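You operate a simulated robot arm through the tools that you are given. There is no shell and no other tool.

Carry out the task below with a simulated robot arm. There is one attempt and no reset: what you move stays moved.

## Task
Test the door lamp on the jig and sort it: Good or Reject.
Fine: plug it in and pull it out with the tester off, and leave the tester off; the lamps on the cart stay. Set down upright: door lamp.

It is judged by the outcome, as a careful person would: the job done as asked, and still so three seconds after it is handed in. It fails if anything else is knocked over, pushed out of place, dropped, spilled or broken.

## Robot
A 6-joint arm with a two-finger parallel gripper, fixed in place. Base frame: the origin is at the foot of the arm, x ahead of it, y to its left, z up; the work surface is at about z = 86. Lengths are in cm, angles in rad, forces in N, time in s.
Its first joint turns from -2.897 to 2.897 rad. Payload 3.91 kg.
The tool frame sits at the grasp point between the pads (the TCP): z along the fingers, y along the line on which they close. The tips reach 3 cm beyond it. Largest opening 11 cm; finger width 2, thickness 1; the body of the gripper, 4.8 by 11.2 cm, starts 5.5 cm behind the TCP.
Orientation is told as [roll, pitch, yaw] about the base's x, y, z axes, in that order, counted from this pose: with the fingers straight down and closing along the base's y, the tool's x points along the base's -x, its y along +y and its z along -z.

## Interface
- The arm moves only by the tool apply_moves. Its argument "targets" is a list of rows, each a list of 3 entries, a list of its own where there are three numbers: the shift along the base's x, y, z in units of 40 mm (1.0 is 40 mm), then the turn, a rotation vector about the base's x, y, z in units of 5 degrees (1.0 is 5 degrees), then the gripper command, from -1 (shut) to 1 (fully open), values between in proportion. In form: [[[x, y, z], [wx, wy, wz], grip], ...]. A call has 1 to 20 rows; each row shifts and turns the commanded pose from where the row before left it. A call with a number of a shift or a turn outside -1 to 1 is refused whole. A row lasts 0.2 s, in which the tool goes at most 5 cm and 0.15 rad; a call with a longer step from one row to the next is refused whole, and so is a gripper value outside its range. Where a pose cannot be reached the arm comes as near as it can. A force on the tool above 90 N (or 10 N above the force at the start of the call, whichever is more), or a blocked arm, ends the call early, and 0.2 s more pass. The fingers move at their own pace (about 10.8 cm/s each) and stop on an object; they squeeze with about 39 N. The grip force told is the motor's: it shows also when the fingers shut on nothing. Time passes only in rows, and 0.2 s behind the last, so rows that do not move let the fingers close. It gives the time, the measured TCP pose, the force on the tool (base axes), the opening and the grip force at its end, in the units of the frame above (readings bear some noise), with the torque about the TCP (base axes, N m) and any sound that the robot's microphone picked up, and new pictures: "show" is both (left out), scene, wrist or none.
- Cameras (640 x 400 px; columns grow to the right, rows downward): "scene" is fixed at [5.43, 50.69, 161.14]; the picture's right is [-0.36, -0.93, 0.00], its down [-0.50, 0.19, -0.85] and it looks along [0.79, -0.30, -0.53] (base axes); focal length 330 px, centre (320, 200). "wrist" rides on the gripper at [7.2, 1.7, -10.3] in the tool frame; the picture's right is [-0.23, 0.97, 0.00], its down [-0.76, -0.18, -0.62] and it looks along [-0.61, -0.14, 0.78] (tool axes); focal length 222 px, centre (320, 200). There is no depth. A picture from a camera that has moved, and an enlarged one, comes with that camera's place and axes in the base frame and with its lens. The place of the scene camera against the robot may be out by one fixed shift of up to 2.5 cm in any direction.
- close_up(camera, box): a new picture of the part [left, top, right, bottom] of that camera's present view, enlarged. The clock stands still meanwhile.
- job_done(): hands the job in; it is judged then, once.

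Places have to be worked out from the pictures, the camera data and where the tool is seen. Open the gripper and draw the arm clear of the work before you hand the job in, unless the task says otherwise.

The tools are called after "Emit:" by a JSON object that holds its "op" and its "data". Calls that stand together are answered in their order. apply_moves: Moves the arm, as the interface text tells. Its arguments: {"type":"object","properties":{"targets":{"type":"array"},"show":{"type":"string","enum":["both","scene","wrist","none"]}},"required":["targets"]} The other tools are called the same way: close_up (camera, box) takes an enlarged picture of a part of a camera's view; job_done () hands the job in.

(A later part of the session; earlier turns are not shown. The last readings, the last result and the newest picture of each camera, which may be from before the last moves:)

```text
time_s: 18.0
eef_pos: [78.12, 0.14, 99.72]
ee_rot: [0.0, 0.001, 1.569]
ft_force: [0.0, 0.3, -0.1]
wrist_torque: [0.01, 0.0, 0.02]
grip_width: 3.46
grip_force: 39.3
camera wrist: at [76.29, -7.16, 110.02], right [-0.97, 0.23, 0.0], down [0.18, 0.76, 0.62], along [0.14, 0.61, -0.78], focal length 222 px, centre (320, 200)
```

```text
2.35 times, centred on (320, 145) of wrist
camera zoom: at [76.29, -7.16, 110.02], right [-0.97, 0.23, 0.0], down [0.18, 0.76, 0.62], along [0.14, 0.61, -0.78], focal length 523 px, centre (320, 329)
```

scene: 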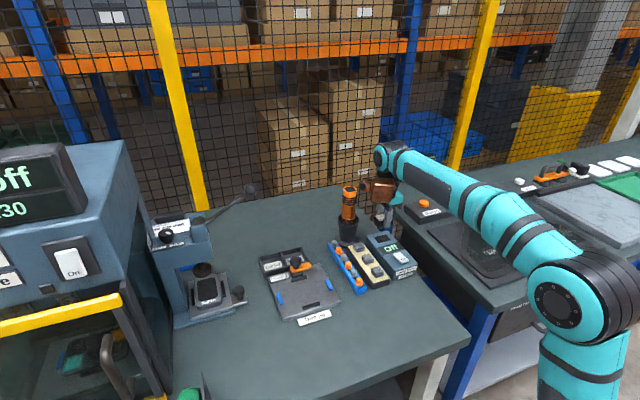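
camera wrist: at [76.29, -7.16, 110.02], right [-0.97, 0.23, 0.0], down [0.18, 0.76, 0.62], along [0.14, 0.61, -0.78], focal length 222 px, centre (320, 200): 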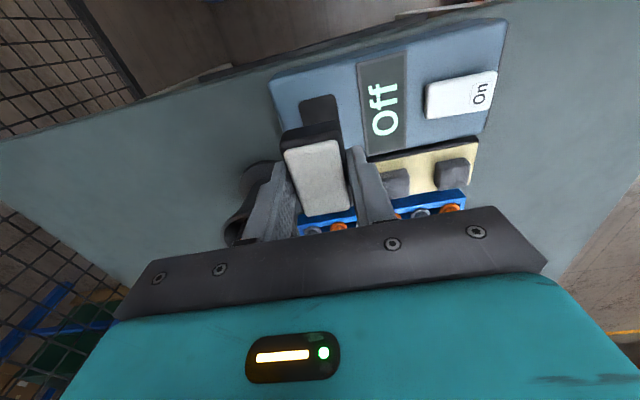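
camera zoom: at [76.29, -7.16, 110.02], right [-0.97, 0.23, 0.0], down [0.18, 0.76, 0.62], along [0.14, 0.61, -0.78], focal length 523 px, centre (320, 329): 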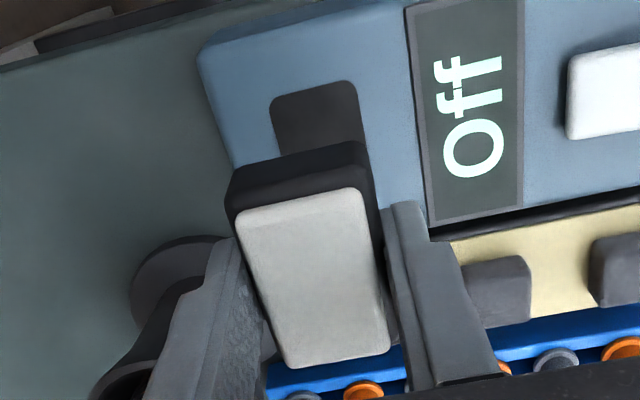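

Torch (~(85, 9)) and module stay separated (module is on the −x side of the axis). Alignment is within ~1–2 mm; shifting slightly −y and lowering to z≈96 to check again.

Emit:
{"op": "apply_moves", "data": {"targets": [[[-0.02, -0.04, -0.3], [0, 0, 0], -1], [[0, 0, -0.3], [0, 0, 0], -1], [[0, 0, -0.3], [0, 0, 0], -1], [[0, 0, 0], [0, 0, 0], -1]]}}

Emit:
{"op": "close_up", "data": {"camera": "scene", "box": [320, 160, 430, 280]}}

Emit:
{"op": "close_up", "data": {"camera": "wrist", "box": [240, 80, 400, 220]}}

```text
time_s: 19.0
eef_pos: [78.08, -0.15, 96.19]
ee_rot: [0.0, -0.001, 1.569]
ft_force: [-0.3, 0.2, 0.0]
wrist_torque: [0.01, 0.01, -0.01]
grip_width: 3.48
grip_force: 39.1
camera wrist: at [76.27, -7.38, 106.47], right [-0.97, 0.23, 0.0], down [0.18, 0.76, 0.62], along [0.14, 0.61, -0.78], focal length 222 px, centre (320, 200)
```

scene: 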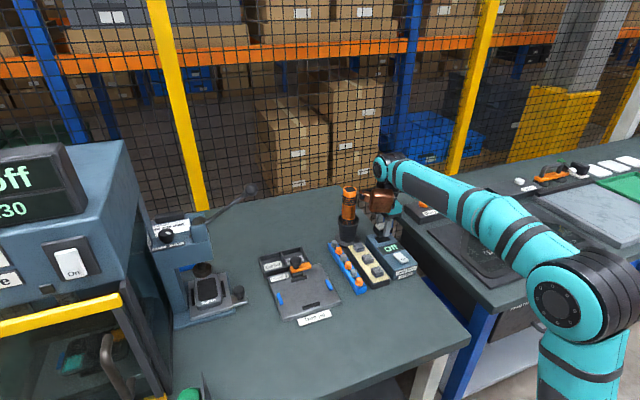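
wrist: 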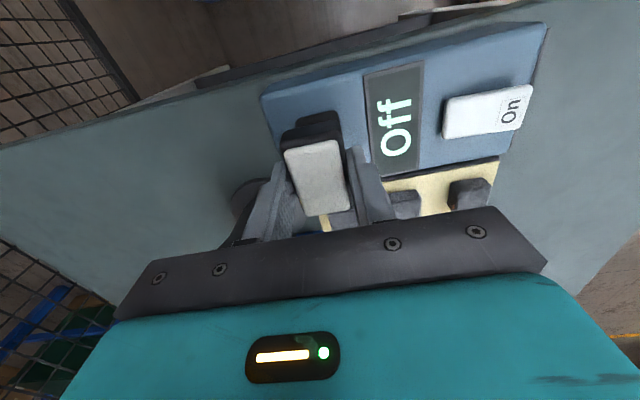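

```text
3.33 times, centred on (375, 220) of scene
camera zoom: at [5.43, 50.69, 161.14], right [-0.36, -0.93, 0.0], down [-0.5, 0.19, -0.85], along [0.79, -0.3, -0.53], focal length 1101 px, centre (137, 133)
```

zoom: 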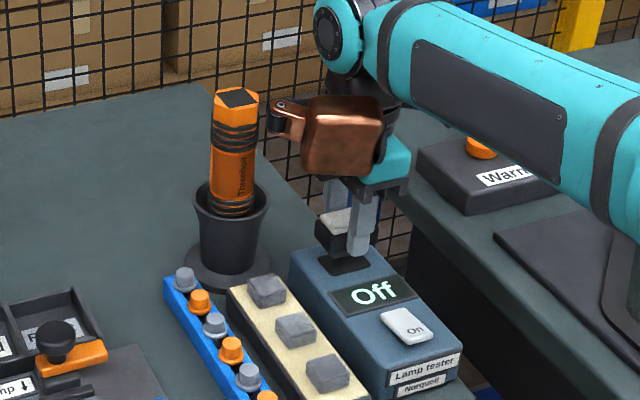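

```text
2.86 times, centred on (320, 150) of wrist
camera zoom: at [76.27, -7.38, 106.47], right [-0.97, 0.23, 0.0], down [0.18, 0.76, 0.62], along [0.14, 0.61, -0.78], focal length 635 px, centre (320, 343)
```

zoom: 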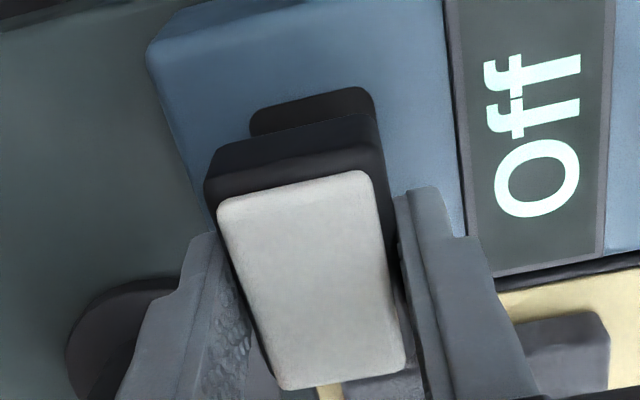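

The socket edge shows ~3 mm further in −x than the lamp's bottom edge. Correcting x by −0.28 and y by +0.1, lowering another 1.3 cm, and rechecking.

Emit:
{"op": "apply_moves", "data": {"targets": [[[-0.07, 0.03, -0.15], [0, 0, 0], -1], [[0, 0, -0.18], [0, 0, 0], -1], [[0, 0, 0], [0, 0, 0], -1]], "show": "wrist"}}

Emit:
{"op": "close_up", "data": {"camera": "wrist", "box": [240, 80, 400, 220]}}

Emit:
{"op": "close_up", "data": {"camera": "scene", "box": [340, 180, 420, 270]}}

```text
time_s: 19.8
eef_pos: [77.85, 0.13, 94.78]
ee_rot: [0.0, 0.0, 1.569]
ft_force: [0.5, 0.2, -0.4]
wrist_torque: [0.01, 0.0, 0.03]
grip_width: 3.45
grip_force: 38.8
camera wrist: at [76.11, -7.21, 105.08], right [-0.97, 0.23, 0.0], down [0.18, 0.76, 0.62], along [0.14, 0.61, -0.78], focal length 222 px, centre (320, 200)
```

wrist: 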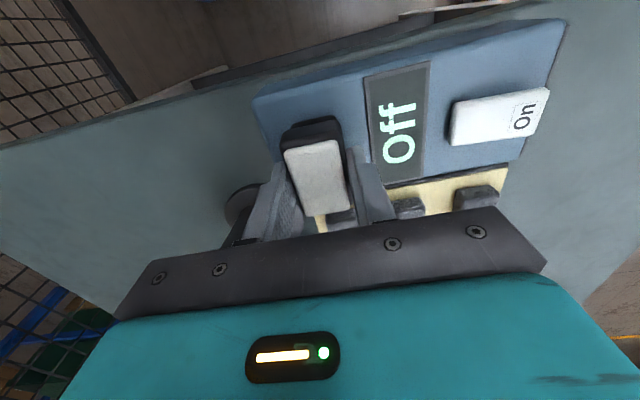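

```text
2.86 times, centred on (320, 150) of wrist
camera zoom: at [76.11, -7.21, 105.08], right [-0.97, 0.23, 0.0], down [0.18, 0.76, 0.62], along [0.14, 0.61, -0.78], focal length 635 px, centre (320, 343)
```

zoom: 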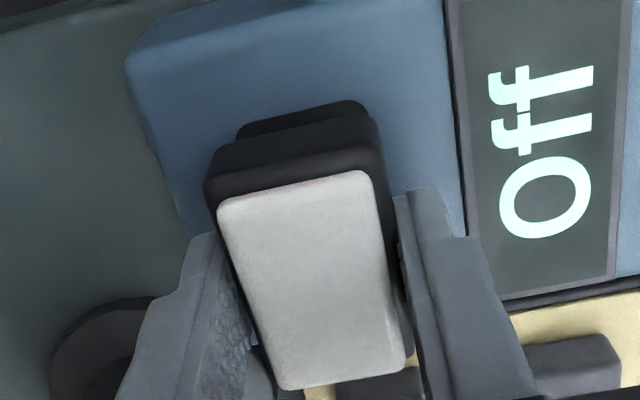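

```text
4.44 times, centred on (380, 225) of scene
camera zoom: at [5.43, 50.69, 161.14], right [-0.36, -0.93, 0.0], down [-0.5, 0.19, -0.85], along [0.79, -0.3, -0.53], focal length 1467 px, centre (53, 89)
```

zoom: 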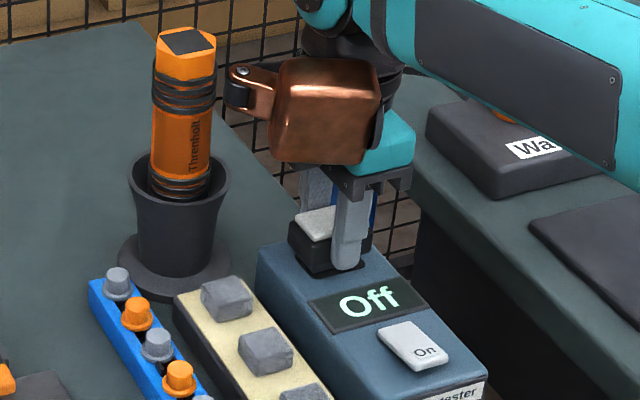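

Nearly aligned; about 1.5 mm more in −x. I'll correct and lower in small steps, watching for contact.

Emit:
{"op": "apply_moves", "data": {"targets": [[[-0.035, 0, 0], [0, 0, 0], -1], [[0, 0, -0.08], [0, 0, 0], -1], [[0, 0, -0.08], [0, 0, 0], -1], [[0, 0, 0], [0, 0, 0], -1]], "show": "none"}}

Emit:
{"op": "close_up", "data": {"camera": "wrist", "box": [240, 80, 400, 220]}}

Emit:
{"op": "close_up", "data": {"camera": "scene", "box": [350, 210, 410, 260]}}

```text
time_s: 20.8
eef_pos: [77.69, -0.01, 94.21]
ee_rot: [0.0, -0.001, 1.569]
ft_force: [12.1, -19.4, 6.4]
wrist_torque: [-0.61, -0.32, 0.0]
grip_width: 3.45
grip_force: 39.0
```

```text
2.86 times, centred on (320, 150) of wrist
camera zoom: at [75.94, -7.23, 104.45], right [-0.97, 0.23, 0.0], down [0.18, 0.76, 0.62], along [0.14, 0.61, -0.78], focal length 635 px, centre (320, 343)
```

zoom: 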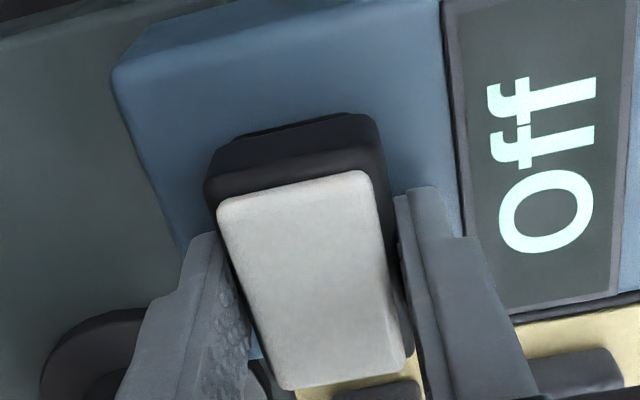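

```text
8.00 times, centred on (380, 235) of scene
camera zoom: at [5.43, 50.69, 161.14], right [-0.36, -0.93, 0.0], down [-0.5, 0.19, -0.85], along [0.79, -0.3, -0.53], focal length 2641 px, centre (-160, -80)
```

zoom: 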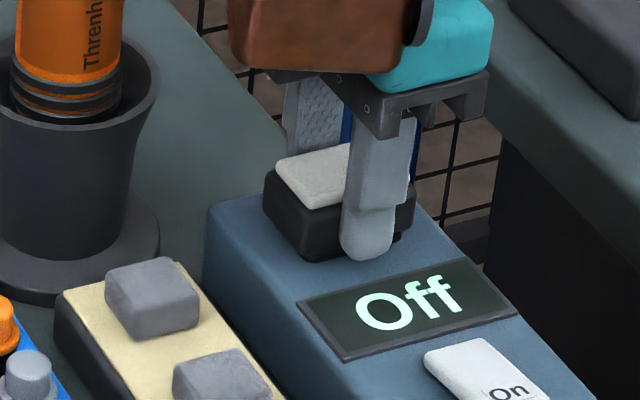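

Contact: the reaction is +x 12 N and −y 19 N, meaning the plug has engaged the socket edge and wants to sit slightly +x/−y. I'll ease that way before pressing further.

Emit:
{"op": "apply_moves", "data": {"targets": [[[0.02, -0.03, 0], [0, 0, 0], -1], [[0.01, -0.02, 0], [0, 0, 0], -1], [[0, 0, 0], [0, 0, 0], -1]], "show": "none"}}

```text
time_s: 21.6
eef_pos: [77.76, 0.03, 94.17]
ee_rot: [0.001, 0.0, 1.569]
ft_force: [-9.0, -10.0, 0.7]
wrist_torque: [-0.3, 0.27, 0.0]
grip_width: 3.47
grip_force: 38.6
```

Stiff lateral contact confirms the plug is inside the socket mouth. Fine-tuning: x −0.5 mm, y −2 mm.

Emit:
{"op": "apply_moves", "data": {"targets": [[[-0.012, -0.05, 0], [0, 0, 0], -1], [[0, 0, 0], [0, 0, 0], -1]], "show": "none"}}

```text
time_s: 22.2
eef_pos: [77.74, 0.01, 94.18]
ee_rot: [0.002, 0.001, 1.572]
ft_force: [-23.2, 11.0, -7.7]
wrist_torque: [0.35, 0.66, -0.01]
grip_width: 3.49
grip_force: 38.6
```

Forces changed unexpectedly; letting it settle with a small move back (+y 1 mm, −x 1 mm) and rereading.

Emit:
{"op": "apply_moves", "data": {"targets": [[[-0.02, 0.025, 0], [0, 0, 0], -1], [[0, 0, 0], [0, 0, 0], -1], [[0, 0, 0], [0, 0, 0], -1]], "show": "none"}}

```text
time_s: 23.0
eef_pos: [77.64, -0.05, 94.21]
ee_rot: [-0.001, -0.001, 1.572]
ft_force: [-8.9, 19.9, -3.3]
wrist_torque: [0.55, 0.31, -0.02]
grip_width: 3.49
grip_force: 39.2
```

Emit:
{"op": "apply_moves", "data": {"targets": [[[0, 0, 0], [0, 0, 0], -1], [[0, 0, 0], [0, 0, 0], -1], [[0, 0, 0], [0, 0, 0], -1]], "show": "none"}}

```text
time_s: 23.8
eef_pos: [77.76, -0.12, 94.23]
ee_rot: [0.001, 0.0, 1.571]
ft_force: [-6.4, 24.6, -2.9]
wrist_torque: [0.74, 0.16, -0.02]
grip_width: 3.46
grip_force: 39.0
```

Forces settle slowly. Zero lateral load should be ~1.6 mm back in +y; adjusting then pressing down in small steps.

Emit:
{"op": "apply_moves", "data": {"targets": [[[-0.01, 0.04, 0], [0, 0, 0], -1], [[0, 0, 0], [0, 0, 0], -1], [[0, 0, 0], [0, 0, 0], -1], [[0, 0, 0], [0, 0, 0], -1], [[0, 0, 0], [0, 0, 0], -1]], "show": "none"}}

```text
time_s: 25.0
eef_pos: [77.62, 0.06, 94.19]
ee_rot: [0.001, -0.001, 1.569]
ft_force: [4.4, 14.6, 4.2]
wrist_torque: [0.42, -0.12, 0.04]
grip_width: 3.48
grip_force: 38.9
```

Emit:
{"op": "apply_moves", "data": {"targets": [[[0.005, 0.02, -0.03], [0, 0, 0], -1], [[0, 0, -0.03], [0, 0, 0], -1], [[0, 0, 0], [0, 0, 0], -1], [[0, 0, 0], [0, 0, 0], -1]], "show": "none"}}

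Emit:
{"op": "close_up", "data": {"camera": "wrist", "box": [240, 80, 400, 220]}}

Emit:
{"op": "close_up", "data": {"camera": "scene", "box": [350, 210, 410, 260]}}

```text
time_s: 26.0
eef_pos: [77.7, -0.18, 93.81]
ee_rot: [0.001, 0.0, 1.57]
ft_force: [13.8, -16.5, 6.1]
wrist_torque: [-0.54, -0.43, 0.04]
grip_width: 3.46
grip_force: 39.1
```

```text
2.86 times, centred on (320, 150) of wrist
camera zoom: at [75.98, -7.33, 104.2], right [-0.97, 0.23, 0.0], down [0.18, 0.76, 0.62], along [0.14, 0.61, -0.78], focal length 635 px, centre (320, 343)
```

zoom: 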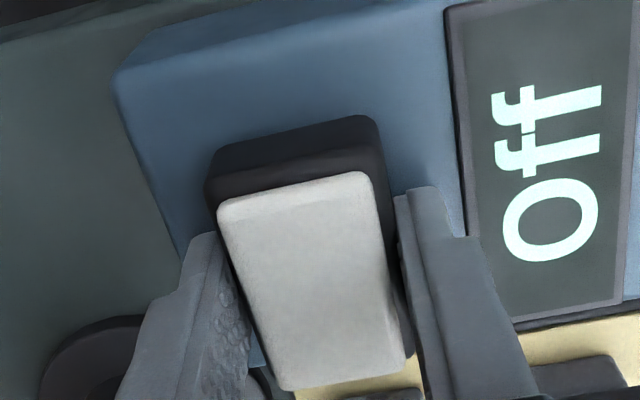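

```text
8.00 times, centred on (380, 235) of scene
camera zoom: at [5.43, 50.69, 161.14], right [-0.36, -0.93, 0.0], down [-0.5, 0.19, -0.85], along [0.79, -0.3, -0.53], focal length 2641 px, centre (-160, -80)
```

zoom: 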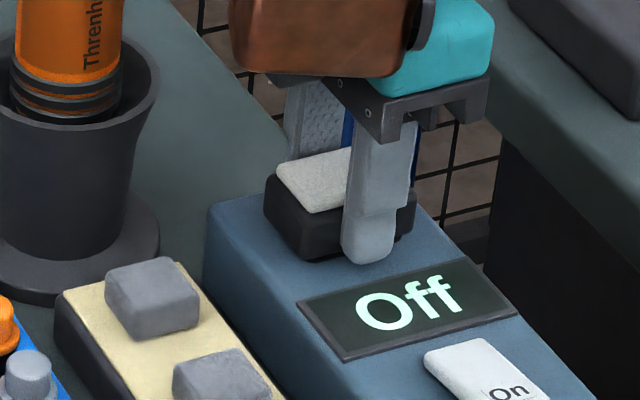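

It slid down ~4 mm with little vertical force, so the plug is going in. Correcting ~1 mm laterally and continuing down.

Emit:
{"op": "apply_moves", "data": {"targets": [[[0.015, -0.02, -0.03], [0, 0, 0], -1], [[0, 0, -0.03], [0, 0, 0], -1], [[0, 0, -0.03], [0, 0, 0], -1], [[0, 0, 0], [0, 0, 0], -1], [[0, 0, 0], [0, 0, 0], -1]], "show": "none"}}

```text
time_s: 27.2
eef_pos: [77.65, -0.15, 93.61]
ee_rot: [-0.001, 0.0, 1.568]
ft_force: [13.0, -18.6, 17.0]
wrist_torque: [-0.58, -0.38, 0.02]
grip_width: 3.47
grip_force: 39.0
```

Emit:
{"op": "apply_moves", "data": {"targets": [[[0.015, -0.025, -0.03], [0, 0, 0], -1], [[0, 0, -0.03], [0, 0, 0], -1], [[0, 0, -0.03], [0, 0, 0], -1], [[0, 0, 0], [0, 0, 0], -1], [[0, 0, 0], [0, 0, 0], -1]], "show": "none"}}

Emit:
{"op": "close_up", "data": {"camera": "scene", "box": [350, 210, 410, 260]}}

Emit:
{"op": "close_up", "data": {"camera": "wrist", "box": [240, 80, 400, 220]}}

```text
time_s: 28.4
eef_pos: [77.75, -0.07, 93.56]
ee_rot: [-0.005, 0.0, 1.57]
ft_force: [19.9, -4.9, 74.4]
wrist_torque: [-0.23, 0.82, -0.12]
grip_width: 3.52
grip_force: 39.1
```

```text
8.00 times, centred on (380, 235) of scene
camera zoom: at [5.43, 50.69, 161.14], right [-0.36, -0.93, 0.0], down [-0.5, 0.19, -0.85], along [0.79, -0.3, -0.53], focal length 2641 px, centre (-160, -80)
```

zoom: 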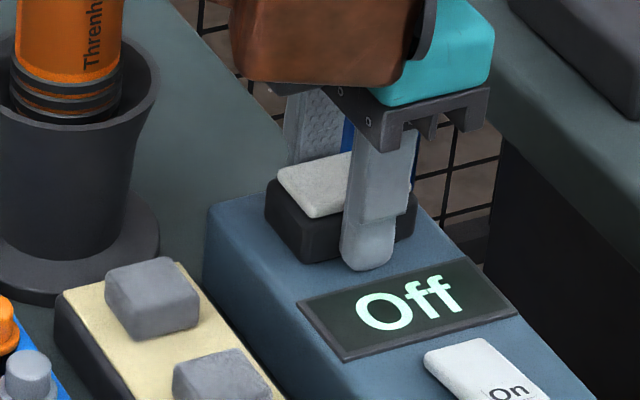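

```text
2.86 times, centred on (320, 150) of wrist
camera zoom: at [75.97, -7.4, 103.79], right [-0.97, 0.23, -0.01], down [0.17, 0.76, 0.62], along [0.15, 0.61, -0.78], focal length 635 px, centre (320, 343)
```

zoom: 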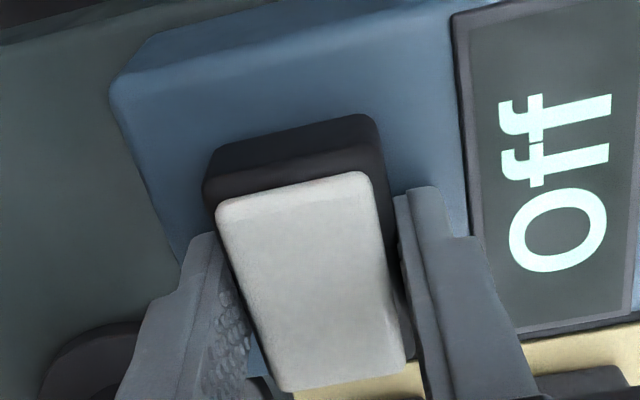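

Vertical force jumped to 74 N with no further travel and the body sits flush on the tester: the lamp is seated. I'll relieve the downward load, then open the fingers slightly.

Emit:
{"op": "apply_moves", "data": {"targets": [[[0, 0, 0.07], [0, 0, 0], -1], [[0, 0, 0], [0, 0, 0], -1], [[0, 0, 0], [0, 0, 0], -0.1], [[0, 0, 0], [0, 0, 0], 0.0], [[0, 0, 0], [0, 0, 0], 0.1], [[0, 0, 0], [0, 0, 0], 0.1]], "show": "none"}}

Emit:
{"op": "close_up", "data": {"camera": "scene", "box": [350, 210, 410, 260]}}

Emit:
{"op": "close_up", "data": {"camera": "wrist", "box": [240, 80, 400, 220]}}

```text
time_s: 29.8
eef_pos: [77.87, -0.06, 93.5]
ee_rot: [-0.003, 0.001, 1.571]
ft_force: [43.2, 7.7, 43.4]
wrist_torque: [0.24, 0.02, -0.25]
grip_width: 3.91
grip_force: 0.2
```

```text
8.00 times, centred on (380, 235) of scene
camera zoom: at [5.43, 50.69, 161.14], right [-0.36, -0.93, 0.0], down [-0.5, 0.19, -0.85], along [0.79, -0.3, -0.53], focal length 2641 px, centre (-160, -80)
```

zoom: 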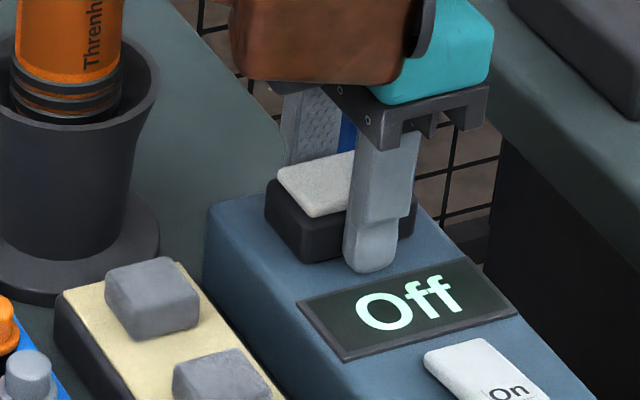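

```text
2.86 times, centred on (320, 150) of wrist
camera zoom: at [76.05, -7.42, 103.8], right [-0.97, 0.23, 0.0], down [0.18, 0.76, 0.62], along [0.14, 0.61, -0.78], focal length 635 px, centre (320, 343)
```

zoom: 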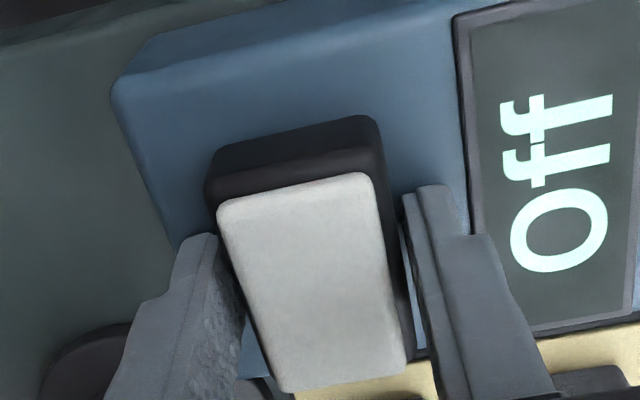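

The fingers only opened to 3.9 cm with +x 43 N — the −x fingertip is likely against the display bezel/top surface. I'll lift a little with that opening to free the tips.

Emit:
{"op": "apply_moves", "data": {"targets": [[[0, 0, 0.05], [0, 0, 0], -0.25], [[0, 0, 0.05], [0, 0, 0], -0.25], [[0, 0, 0.05], [0, 0, 0], -0.25], [[0, 0, 0], [0, 0, 0], -0.25], [[0, 0, 0], [0, 0, 0], -0.25]], "show": "none"}}

Emit:
{"op": "close_up", "data": {"camera": "scene", "box": [350, 210, 410, 260]}}

Emit:
{"op": "close_up", "data": {"camera": "wrist", "box": [240, 80, 400, 220]}}

```text
time_s: 31.0
eef_pos: [77.85, -0.17, 93.87]
ee_rot: [-0.001, 0.0, 1.57]
ft_force: [-1.0, -0.4, 0.1]
wrist_torque: [0.02, 0.0, 0.0]
grip_width: 4.13
grip_force: 0.1
```

```text
8.00 times, centred on (380, 235) of scene
camera zoom: at [5.43, 50.69, 161.14], right [-0.36, -0.93, 0.0], down [-0.5, 0.19, -0.85], along [0.79, -0.3, -0.53], focal length 2641 px, centre (-160, -80)
```

zoom: 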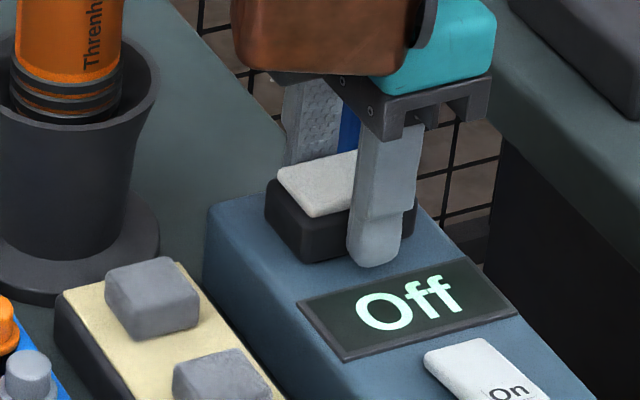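

```text
2.86 times, centred on (320, 150) of wrist
camera zoom: at [76.03, -7.45, 104.23], right [-0.97, 0.23, 0.0], down [0.18, 0.76, 0.62], along [0.14, 0.61, -0.78], focal length 635 px, centre (320, 343)
```

zoom: 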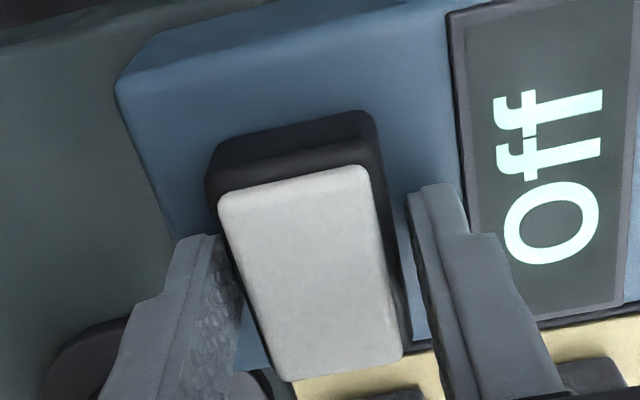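

Free of contact now and the lamp stays in the socket. Raising the gripper straight up clear of it.

Emit:
{"op": "apply_moves", "data": {"targets": [[[0, 0, 0.3], [0, 0, 0], -0.22], [[0, 0, 0.7], [0, 0, 0], -0.22], [[0, 0, 0.9], [0, 0, 0], -0.22], [[0, 0, 0], [0, 0, 0], -0.22]]}}

Emit:
{"op": "close_up", "data": {"camera": "wrist", "box": [240, 40, 440, 220]}}

Emit:
{"op": "close_up", "data": {"camera": "scene", "box": [350, 210, 410, 260]}}

```text
time_s: 32.0
eef_pos: [77.52, -0.21, 101.59]
ee_rot: [0.001, 0.0, 1.571]
ft_force: [-0.2, -0.1, 0.3]
wrist_torque: [0.01, -0.02, 0.0]
grip_width: 4.26
grip_force: 0.0
camera wrist: at [75.91, -7.39, 111.81], right [-0.97, 0.23, 0.0], down [0.18, 0.76, 0.62], along [0.14, 0.61, -0.78], focal length 222 px, centre (320, 200)
```

scene: 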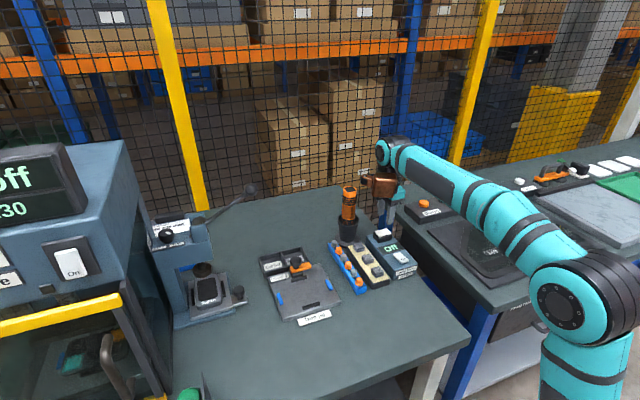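
wrist: 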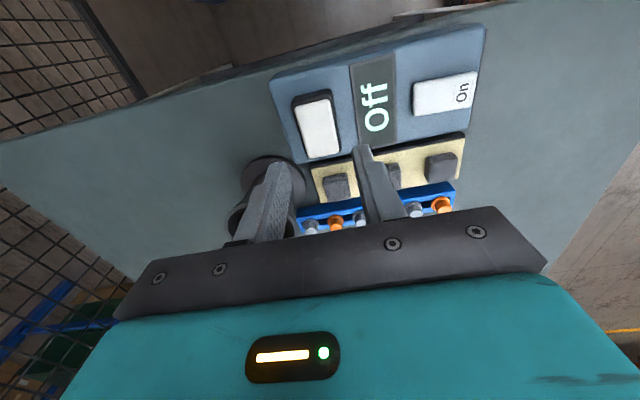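

```text
2.22 times, centred on (340, 130) of wrist
camera zoom: at [75.91, -7.39, 111.81], right [-0.97, 0.23, 0.0], down [0.18, 0.76, 0.62], along [0.14, 0.61, -0.78], focal length 494 px, centre (276, 356)
```

zoom: 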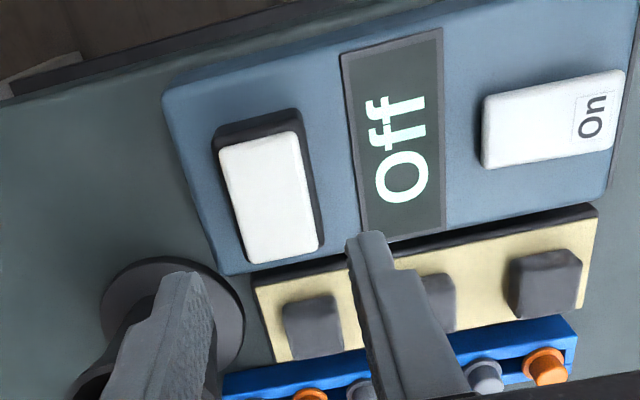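

```text
8.00 times, centred on (380, 235) of scene
camera zoom: at [5.43, 50.69, 161.14], right [-0.36, -0.93, 0.0], down [-0.5, 0.19, -0.85], along [0.79, -0.3, -0.53], focal length 2641 px, centre (-160, -80)
```

zoom: 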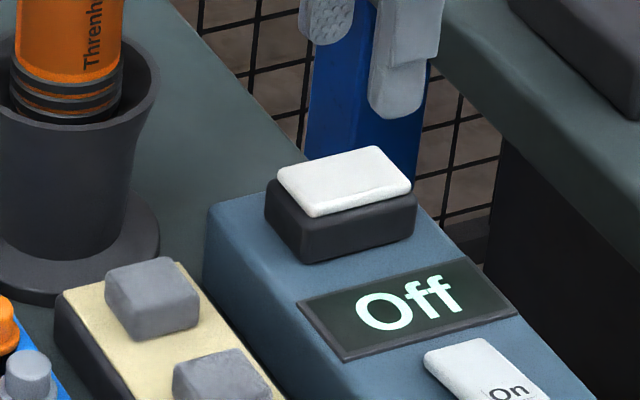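

The lamp sits flush in the socket, tester still Off. The rocker spans x≈64–69 at y≈0 with "On" at the −x end; I'll close the fingers and position above that end (x≈65).

Emit:
{"op": "apply_moves", "data": {"targets": [[[-0.6, 0, 0], [0, 0, 0], -0.6], [[-0.9, 0, 0], [0, 0, 0], -1], [[-0.9, 0, 0], [0, 0, 0], -1], [[-0.7, 0.02, 0], [0, 0, 0], -1], [[0, 0, -0.7], [0, 0, 0], -1], [[0, 0, -0.3], [0, 0, 0], -1], [[0, 0, 0], [0, 0, 0], -1]], "show": "none"}}

Emit:
{"op": "close_up", "data": {"camera": "wrist", "box": [180, 40, 440, 230]}}

Emit:
{"op": "close_up", "data": {"camera": "scene", "box": [340, 190, 430, 280]}}

```text
time_s: 33.6
eef_pos: [65.13, 0.07, 97.55]
ee_rot: [0.0, 0.0, 1.569]
ft_force: [-0.5, 0.0, 0.8]
wrist_torque: [-0.01, 0.01, 0.02]
grip_width: 0.01
grip_force: 37.4
```

```text
2.11 times, centred on (310, 135) of wrist
camera zoom: at [63.54, -7.21, 107.75], right [-0.97, 0.23, 0.0], down [0.18, 0.76, 0.62], along [0.14, 0.61, -0.78], focal length 468 px, centre (341, 337)
```

zoom: 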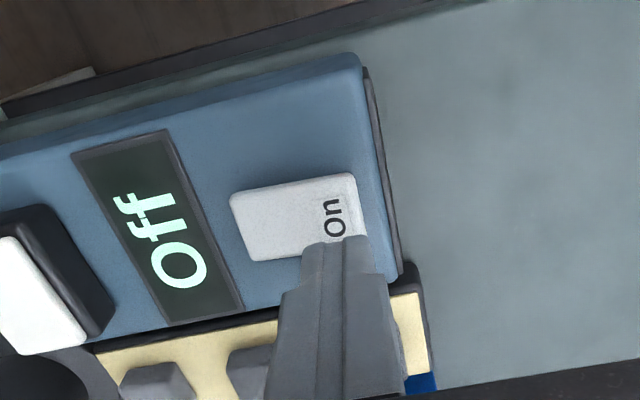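

```text
4.44 times, centred on (385, 235) of scene
camera zoom: at [5.43, 50.69, 161.14], right [-0.36, -0.93, 0.0], down [-0.5, 0.19, -0.85], along [0.79, -0.3, -0.53], focal length 1467 px, centre (31, 44)
```

zoom: 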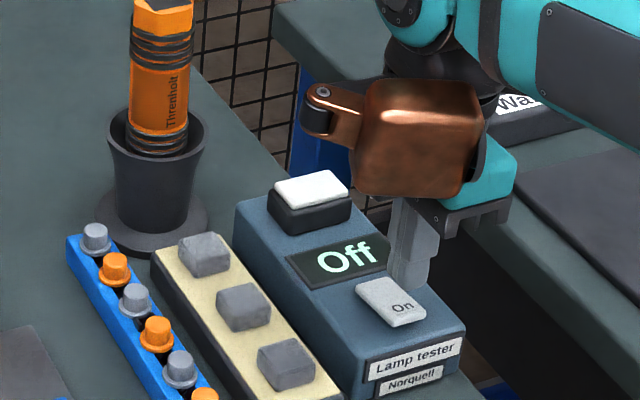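

Fingertips line up over the "On" end. Lowering in fine steps until it clicks.

Emit:
{"op": "apply_moves", "data": {"targets": [[[-0.05, 0, -0.4], [0, 0, 0], -1], [[0, 0, -0.3], [0, 0, 0], -1], [[0, 0, 0], [0, 0, 0], -1]], "show": "none"}}

Emit:
{"op": "close_up", "data": {"camera": "scene", "box": [340, 190, 430, 280]}}

```text
time_s: 34.4
eef_pos: [65.17, 0.07, 94.81]
ee_rot: [-0.001, 0.001, 1.569]
ft_force: [0.0, -0.3, 0.5]
wrist_torque: [0.01, -0.03, -0.02]
grip_width: 0.01
grip_force: 38.0
```

```text
4.44 times, centred on (385, 235) of scene
camera zoom: at [5.43, 50.69, 161.14], right [-0.36, -0.93, 0.0], down [-0.5, 0.19, -0.85], along [0.79, -0.3, -0.53], focal length 1467 px, centre (31, 44)
```

zoom: 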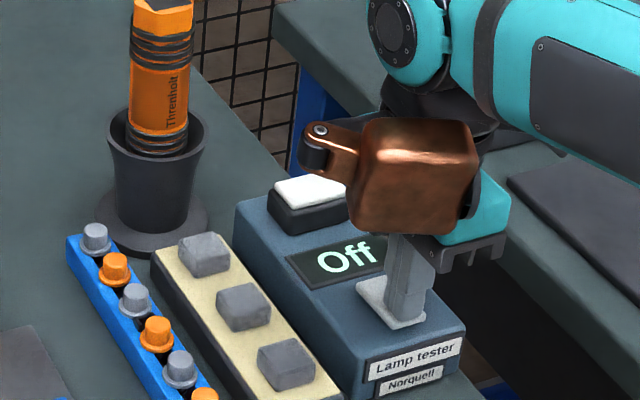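

Emit:
{"op": "apply_moves", "data": {"targets": [[[0, 0, -0.06], [0, 0, 0], -1], [[0, 0, -0.06], [0, 0, 0], -1], [[0, 0, 0], [0, 0, 0], -1]], "show": "none"}}

Emit:
{"op": "close_up", "data": {"camera": "scene", "box": [340, 190, 430, 280]}}

```text
time_s: 35.2
eef_pos: [65.13, 0.09, 94.42]
ee_rot: [-0.005, 0.001, 1.569]
ft_force: [15.7, 1.8, 48.3]
wrist_torque: [0.01, -0.93, 0.01]
grip_width: 0.01
grip_force: 38.1
```

```text
4.44 times, centred on (385, 235) of scene
camera zoom: at [5.43, 50.69, 161.14], right [-0.36, -0.93, 0.0], down [-0.5, 0.19, -0.85], along [0.79, -0.3, -0.53], focal length 1467 px, centre (31, 44)
```

zoom: 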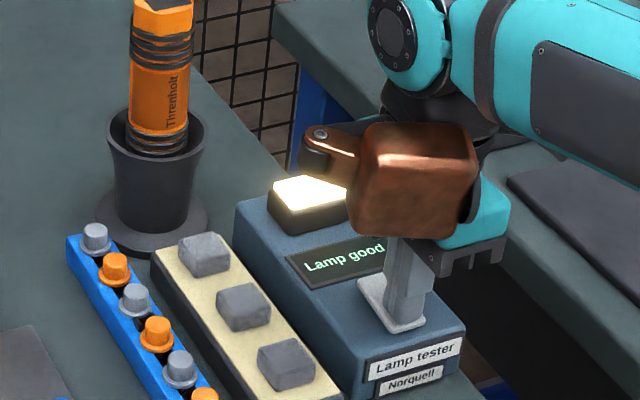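

The tester reads "Lamp good" and the lens is lit. I'll lift off and confirm the reading holds.

Emit:
{"op": "apply_moves", "data": {"targets": [[[0, 0, 0.2], [0, 0, 0], -1], [[0, 0, 0.6], [0, 0, 0], -1], [[0, 0, 0], [0, 0, 0], -1], [[0, 0, 0], [0, 0, 0], -1]], "show": "wrist"}}

Emit:
{"op": "close_up", "data": {"camera": "scene", "box": [340, 190, 430, 280]}}

Emit:
{"op": "close_up", "data": {"camera": "wrist", "box": [180, 40, 440, 230]}}

```text
time_s: 36.2
eef_pos: [65.12, 0.06, 97.56]
ee_rot: [0.0, 0.001, 1.57]
ft_force: [0.3, 0.2, -0.6]
wrist_torque: [-0.01, 0.03, -0.01]
grip_width: 0.01
grip_force: 38.2
camera wrist: at [63.44, -7.28, 107.87], right [-0.97, 0.23, 0.0], down [0.18, 0.76, 0.62], along [0.14, 0.61, -0.78], focal length 222 px, centre (320, 200)
```

wrist: 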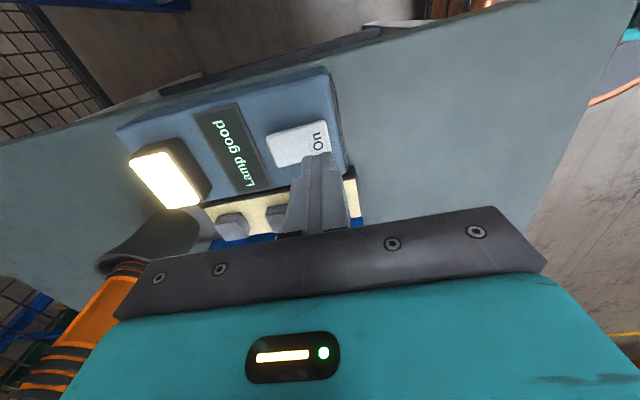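

```text
4.44 times, centred on (385, 235) of scene
camera zoom: at [5.43, 50.69, 161.14], right [-0.36, -0.93, 0.0], down [-0.5, 0.19, -0.85], along [0.79, -0.3, -0.53], focal length 1467 px, centre (31, 44)
```

zoom: 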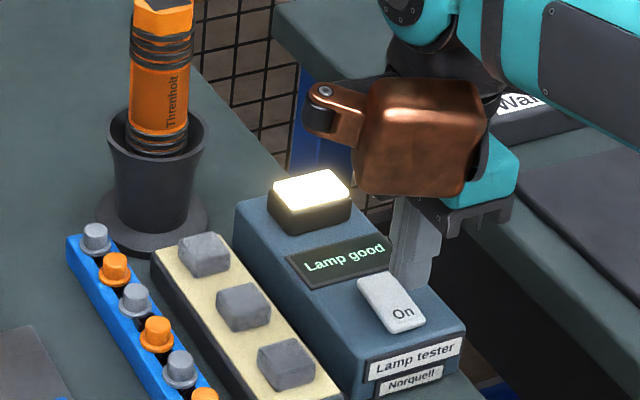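

```text
2.11 times, centred on (310, 135) of wrist
camera zoom: at [63.44, -7.28, 107.87], right [-0.97, 0.23, 0.0], down [0.18, 0.76, 0.62], along [0.14, 0.61, -0.78], focal length 468 px, centre (341, 337)
```

zoom: 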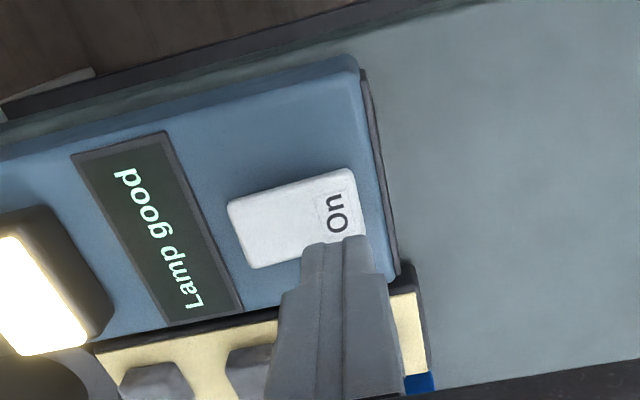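

Result is firm: Good. Now switch the tester off by pressing the rocker's other end at x≈68.2.

Emit:
{"op": "apply_moves", "data": {"targets": [[[0.76, 0, 0], [0, 0, 0], -1], [[0, 0, -0.4], [0, 0, 0], -1], [[0, 0, -0.25], [0, 0, 0], -1], [[0, 0, 0], [0, 0, 0], -1]], "show": "none"}}

Emit:
{"op": "close_up", "data": {"camera": "wrist", "box": [180, 40, 440, 230]}}

Emit:
{"op": "close_up", "data": {"camera": "scene", "box": [340, 190, 430, 280]}}

```text
time_s: 37.2
eef_pos: [68.12, -0.08, 94.68]
ee_rot: [0.0, 0.0, 1.571]
ft_force: [0.5, -0.9, 0.8]
wrist_torque: [-0.01, 0.01, 0.03]
grip_width: 0.0
grip_force: 38.1
```

```text
2.11 times, centred on (310, 135) of wrist
camera zoom: at [66.43, -7.36, 105.05], right [-0.97, 0.23, 0.0], down [0.18, 0.76, 0.62], along [0.14, 0.61, -0.78], focal length 468 px, centre (341, 337)
```

zoom: 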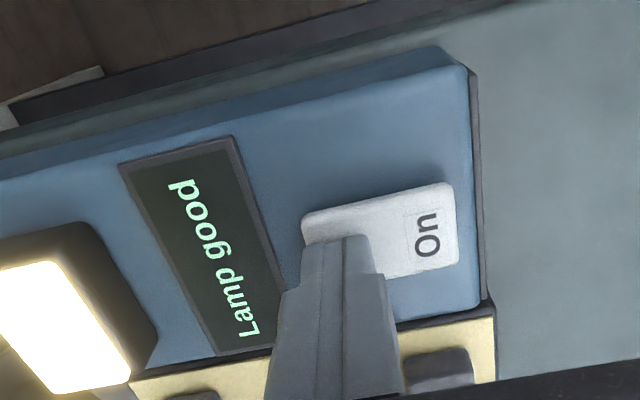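

```text
4.44 times, centred on (385, 235) of scene
camera zoom: at [5.43, 50.69, 161.14], right [-0.36, -0.93, 0.0], down [-0.5, 0.19, -0.85], along [0.79, -0.3, -0.53], focal length 1467 px, centre (31, 44)
```

zoom: 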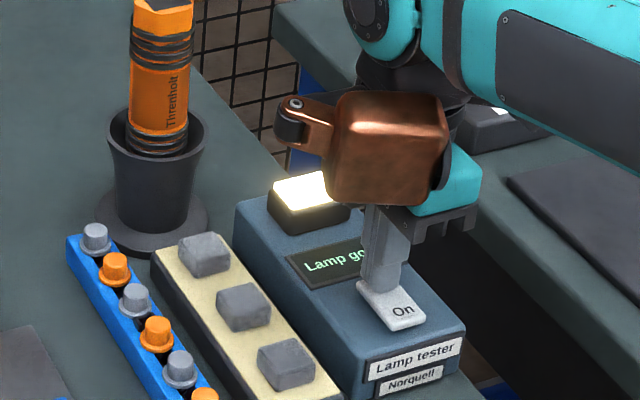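

Tips are just above the raised off-end, clear of the display. Pressing down in small steps.

Emit:
{"op": "apply_moves", "data": {"targets": [[[0, 0, -0.05], [0, 0, 0], -1], [[0, 0, -0.05], [0, 0, 0], -1], [[0, 0, 0], [0, 0, 0], -1]], "show": "none"}}

Emit:
{"op": "close_up", "data": {"camera": "scene", "box": [340, 190, 430, 280]}}

```text
time_s: 38.0
eef_pos: [68.1, 0.08, 94.48]
ee_rot: [-0.004, -0.002, 1.571]
ft_force: [0.4, 2.0, 36.5]
wrist_torque: [0.06, 0.3, 0.01]
grip_width: 0.0
grip_force: 37.7
```

```text
4.44 times, centred on (385, 235) of scene
camera zoom: at [5.43, 50.69, 161.14], right [-0.36, -0.93, 0.0], down [-0.5, 0.19, -0.85], along [0.79, -0.3, -0.53], focal length 1467 px, centre (31, 44)
```

zoom: 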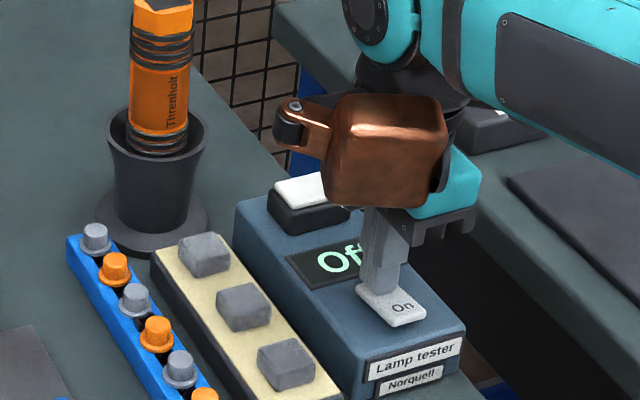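

Tester reads Off and the lamp is dark. Raising, reopening to ~4.4 cm and going back over the lamp.

Emit:
{"op": "apply_moves", "data": {"targets": [[[0, 0, 0.3], [0, 0, 0], -1], [[0, 0, 0.8], [0, 0, 0], -1], [[0, 0, 0.7], [0, 0, 0], -0.6], [[0.8, 0, 0], [0, 0, 0], -0.2], [[0.8, 0, 0], [0, 0, 0], -0.2], [[0.8, -0.01, 0], [0, 0, 0], -0.2], [[0, 0, 0], [0, 0, 0], -0.2], [[0, 0, 0], [0, 0, 0], -0.2]]}}

Emit:
{"op": "close_up", "data": {"camera": "wrist", "box": [240, 40, 440, 220]}}

Emit:
{"op": "close_up", "data": {"camera": "scene", "box": [340, 190, 430, 280]}}

```text
time_s: 39.8
eef_pos: [77.63, -0.02, 101.76]
ee_rot: [-0.002, 0.002, 1.568]
ft_force: [-0.3, 0.6, 0.5]
wrist_torque: [-0.02, 0.02, 0.02]
grip_width: 4.41
grip_force: 0.0
camera wrist: at [75.8, -7.32, 112.04], right [-0.97, 0.23, 0.0], down [0.18, 0.76, 0.62], along [0.14, 0.61, -0.78], focal length 222 px, centre (320, 200)
```

scene: 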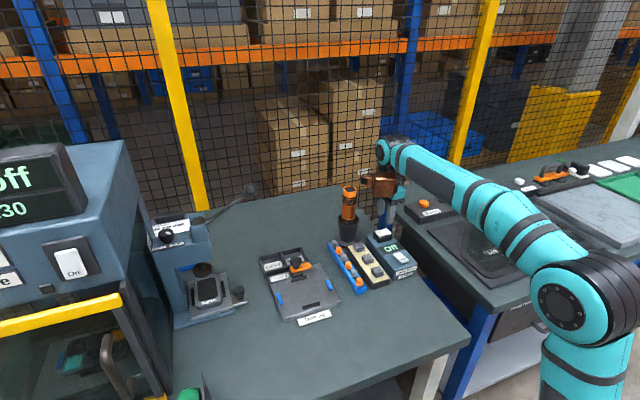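
wrist: 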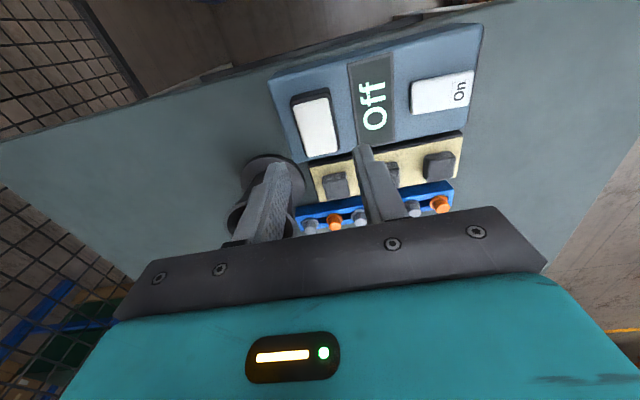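

```text
2.22 times, centred on (340, 130) of wrist
camera zoom: at [75.8, -7.32, 112.04], right [-0.97, 0.23, 0.0], down [0.18, 0.76, 0.62], along [0.14, 0.61, -0.78], focal length 494 px, centre (276, 356)
```

zoom: 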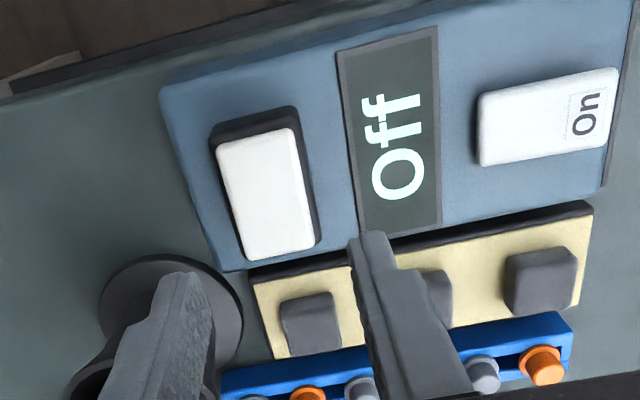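

```text
4.44 times, centred on (385, 235) of scene
camera zoom: at [5.43, 50.69, 161.14], right [-0.36, -0.93, 0.0], down [-0.5, 0.19, -0.85], along [0.79, -0.3, -0.53], focal length 1467 px, centre (31, 44)
```

zoom: 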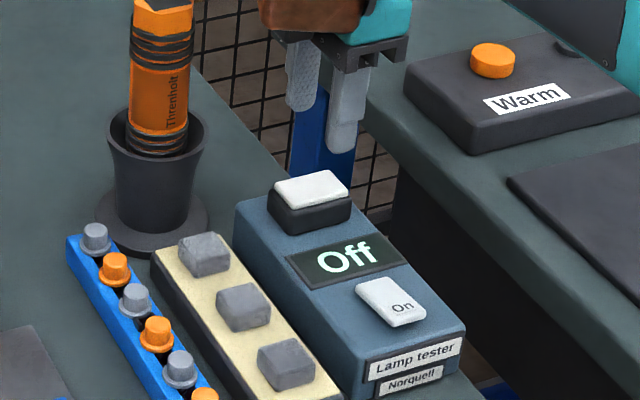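

Lamp is centred beneath the fingers. Lowering to TCP z≈94.2 (tips just above the tester top) and gripping.

Emit:
{"op": "apply_moves", "data": {"targets": [[[0.02, -0.02, -0.6], [0, 0, 0], -0.2], [[0, 0, -0.8], [0, 0, 0], -0.2], [[0, 0, -0.47], [0, 0, 0], -0.2], [[0, 0, 0], [0, 0, 0], -0.2], [[0, 0, 0], [0, 0, 0], -0.6], [[0, 0, 0], [0, 0, 0], -1], [[0, 0, 0], [0, 0, 0], -1]], "show": "none"}}

Emit:
{"op": "close_up", "data": {"camera": "wrist", "box": [240, 80, 400, 220]}}

Emit:
{"op": "close_up", "data": {"camera": "scene", "box": [350, 210, 410, 260]}}

```text
time_s: 41.4
eef_pos: [77.86, -0.25, 94.38]
ee_rot: [0.004, 0.0, 1.57]
ft_force: [-33.2, -0.3, -2.1]
wrist_torque: [-0.01, 1.17, -0.06]
grip_width: 3.47
grip_force: 39.1
```

```text
2.86 times, centred on (320, 150) of wrist
camera zoom: at [76.12, -7.47, 104.62], right [-0.97, 0.23, 0.0], down [0.18, 0.76, 0.62], along [0.14, 0.61, -0.78], focal length 635 px, centre (320, 343)
```

zoom: 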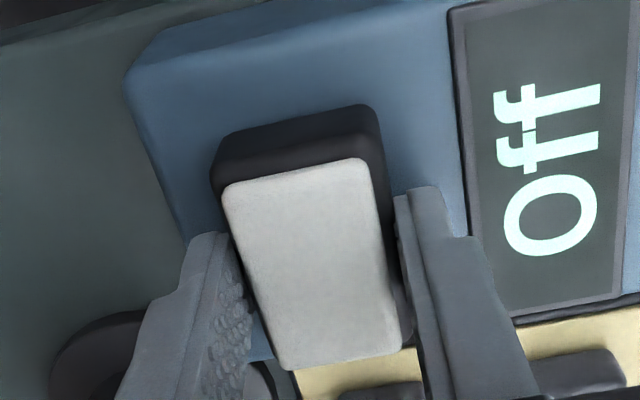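

```text
8.00 times, centred on (380, 235) of scene
camera zoom: at [5.43, 50.69, 161.14], right [-0.36, -0.93, 0.0], down [-0.5, 0.19, -0.85], along [0.79, -0.3, -0.53], focal length 2641 px, centre (-160, -80)
```

zoom: 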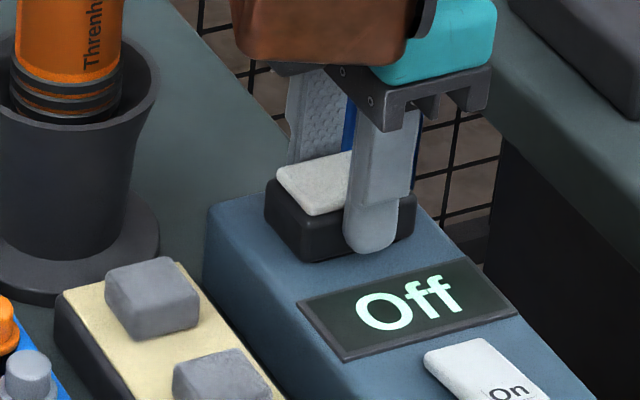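

Gripped, with −33 N in x because the lamp sits ~2 mm more to −x. Relieving that first, so as not to drag the tester.

Emit:
{"op": "apply_moves", "data": {"targets": [[[-0.025, 0, 0], [0, 0, 0], -1], [[-0.015, 0, 0], [0, 0, 0], -1], [[0, 0, 0], [0, 0, 0], -1], [[0, 0, 0], [0, 0, 0], -1]], "show": "none"}}

```text
time_s: 42.4
eef_pos: [77.91, -0.36, 94.33]
ee_rot: [-0.001, -0.001, 1.572]
ft_force: [2.5, 0.4, 9.1]
wrist_torque: [0.0, -0.18, -0.01]
grip_width: 3.49
grip_force: 38.7
```

Lateral load is gone. Pulling straight up in small steps.

Emit:
{"op": "apply_moves", "data": {"targets": [[[0, 0, 0.1], [0, 0, 0], -1], [[0, 0, 0.1], [0, 0, 0], -1], [[0, 0, 0.15], [0, 0, 0], -1], [[0, 0, 0.2], [0, 0, 0], -1], [[0, 0, 0], [0, 0, 0], -1]], "show": "none"}}

Emit:
{"op": "close_up", "data": {"camera": "wrist", "box": [240, 80, 400, 220]}}

Emit:
{"op": "close_up", "data": {"camera": "scene", "box": [340, 190, 430, 280]}}

```text
time_s: 43.6
eef_pos: [77.66, -0.29, 96.43]
ee_rot: [0.001, 0.0, 1.568]
ft_force: [0.3, 0.0, -0.7]
wrist_torque: [0.0, 0.04, -0.01]
grip_width: 3.48
grip_force: 39.0
```

```text
2.86 times, centred on (320, 150) of wrist
camera zoom: at [76.03, -7.45, 106.78], right [-0.97, 0.23, 0.0], down [0.18, 0.76, 0.62], along [0.14, 0.61, -0.78], focal length 635 px, centre (320, 343)
```

zoom: 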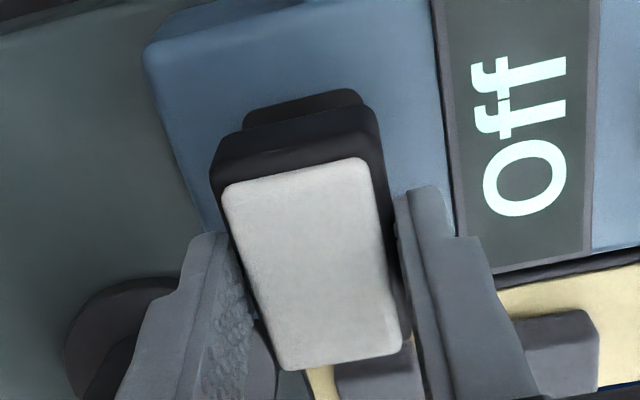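

```text
4.44 times, centred on (385, 235) of scene
camera zoom: at [5.43, 50.69, 161.14], right [-0.36, -0.93, 0.0], down [-0.5, 0.19, -0.85], along [0.79, -0.3, -0.53], focal length 1467 px, centre (31, 44)
```

zoom: 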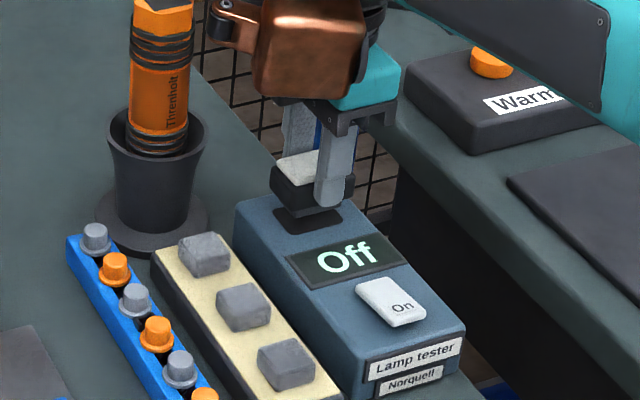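

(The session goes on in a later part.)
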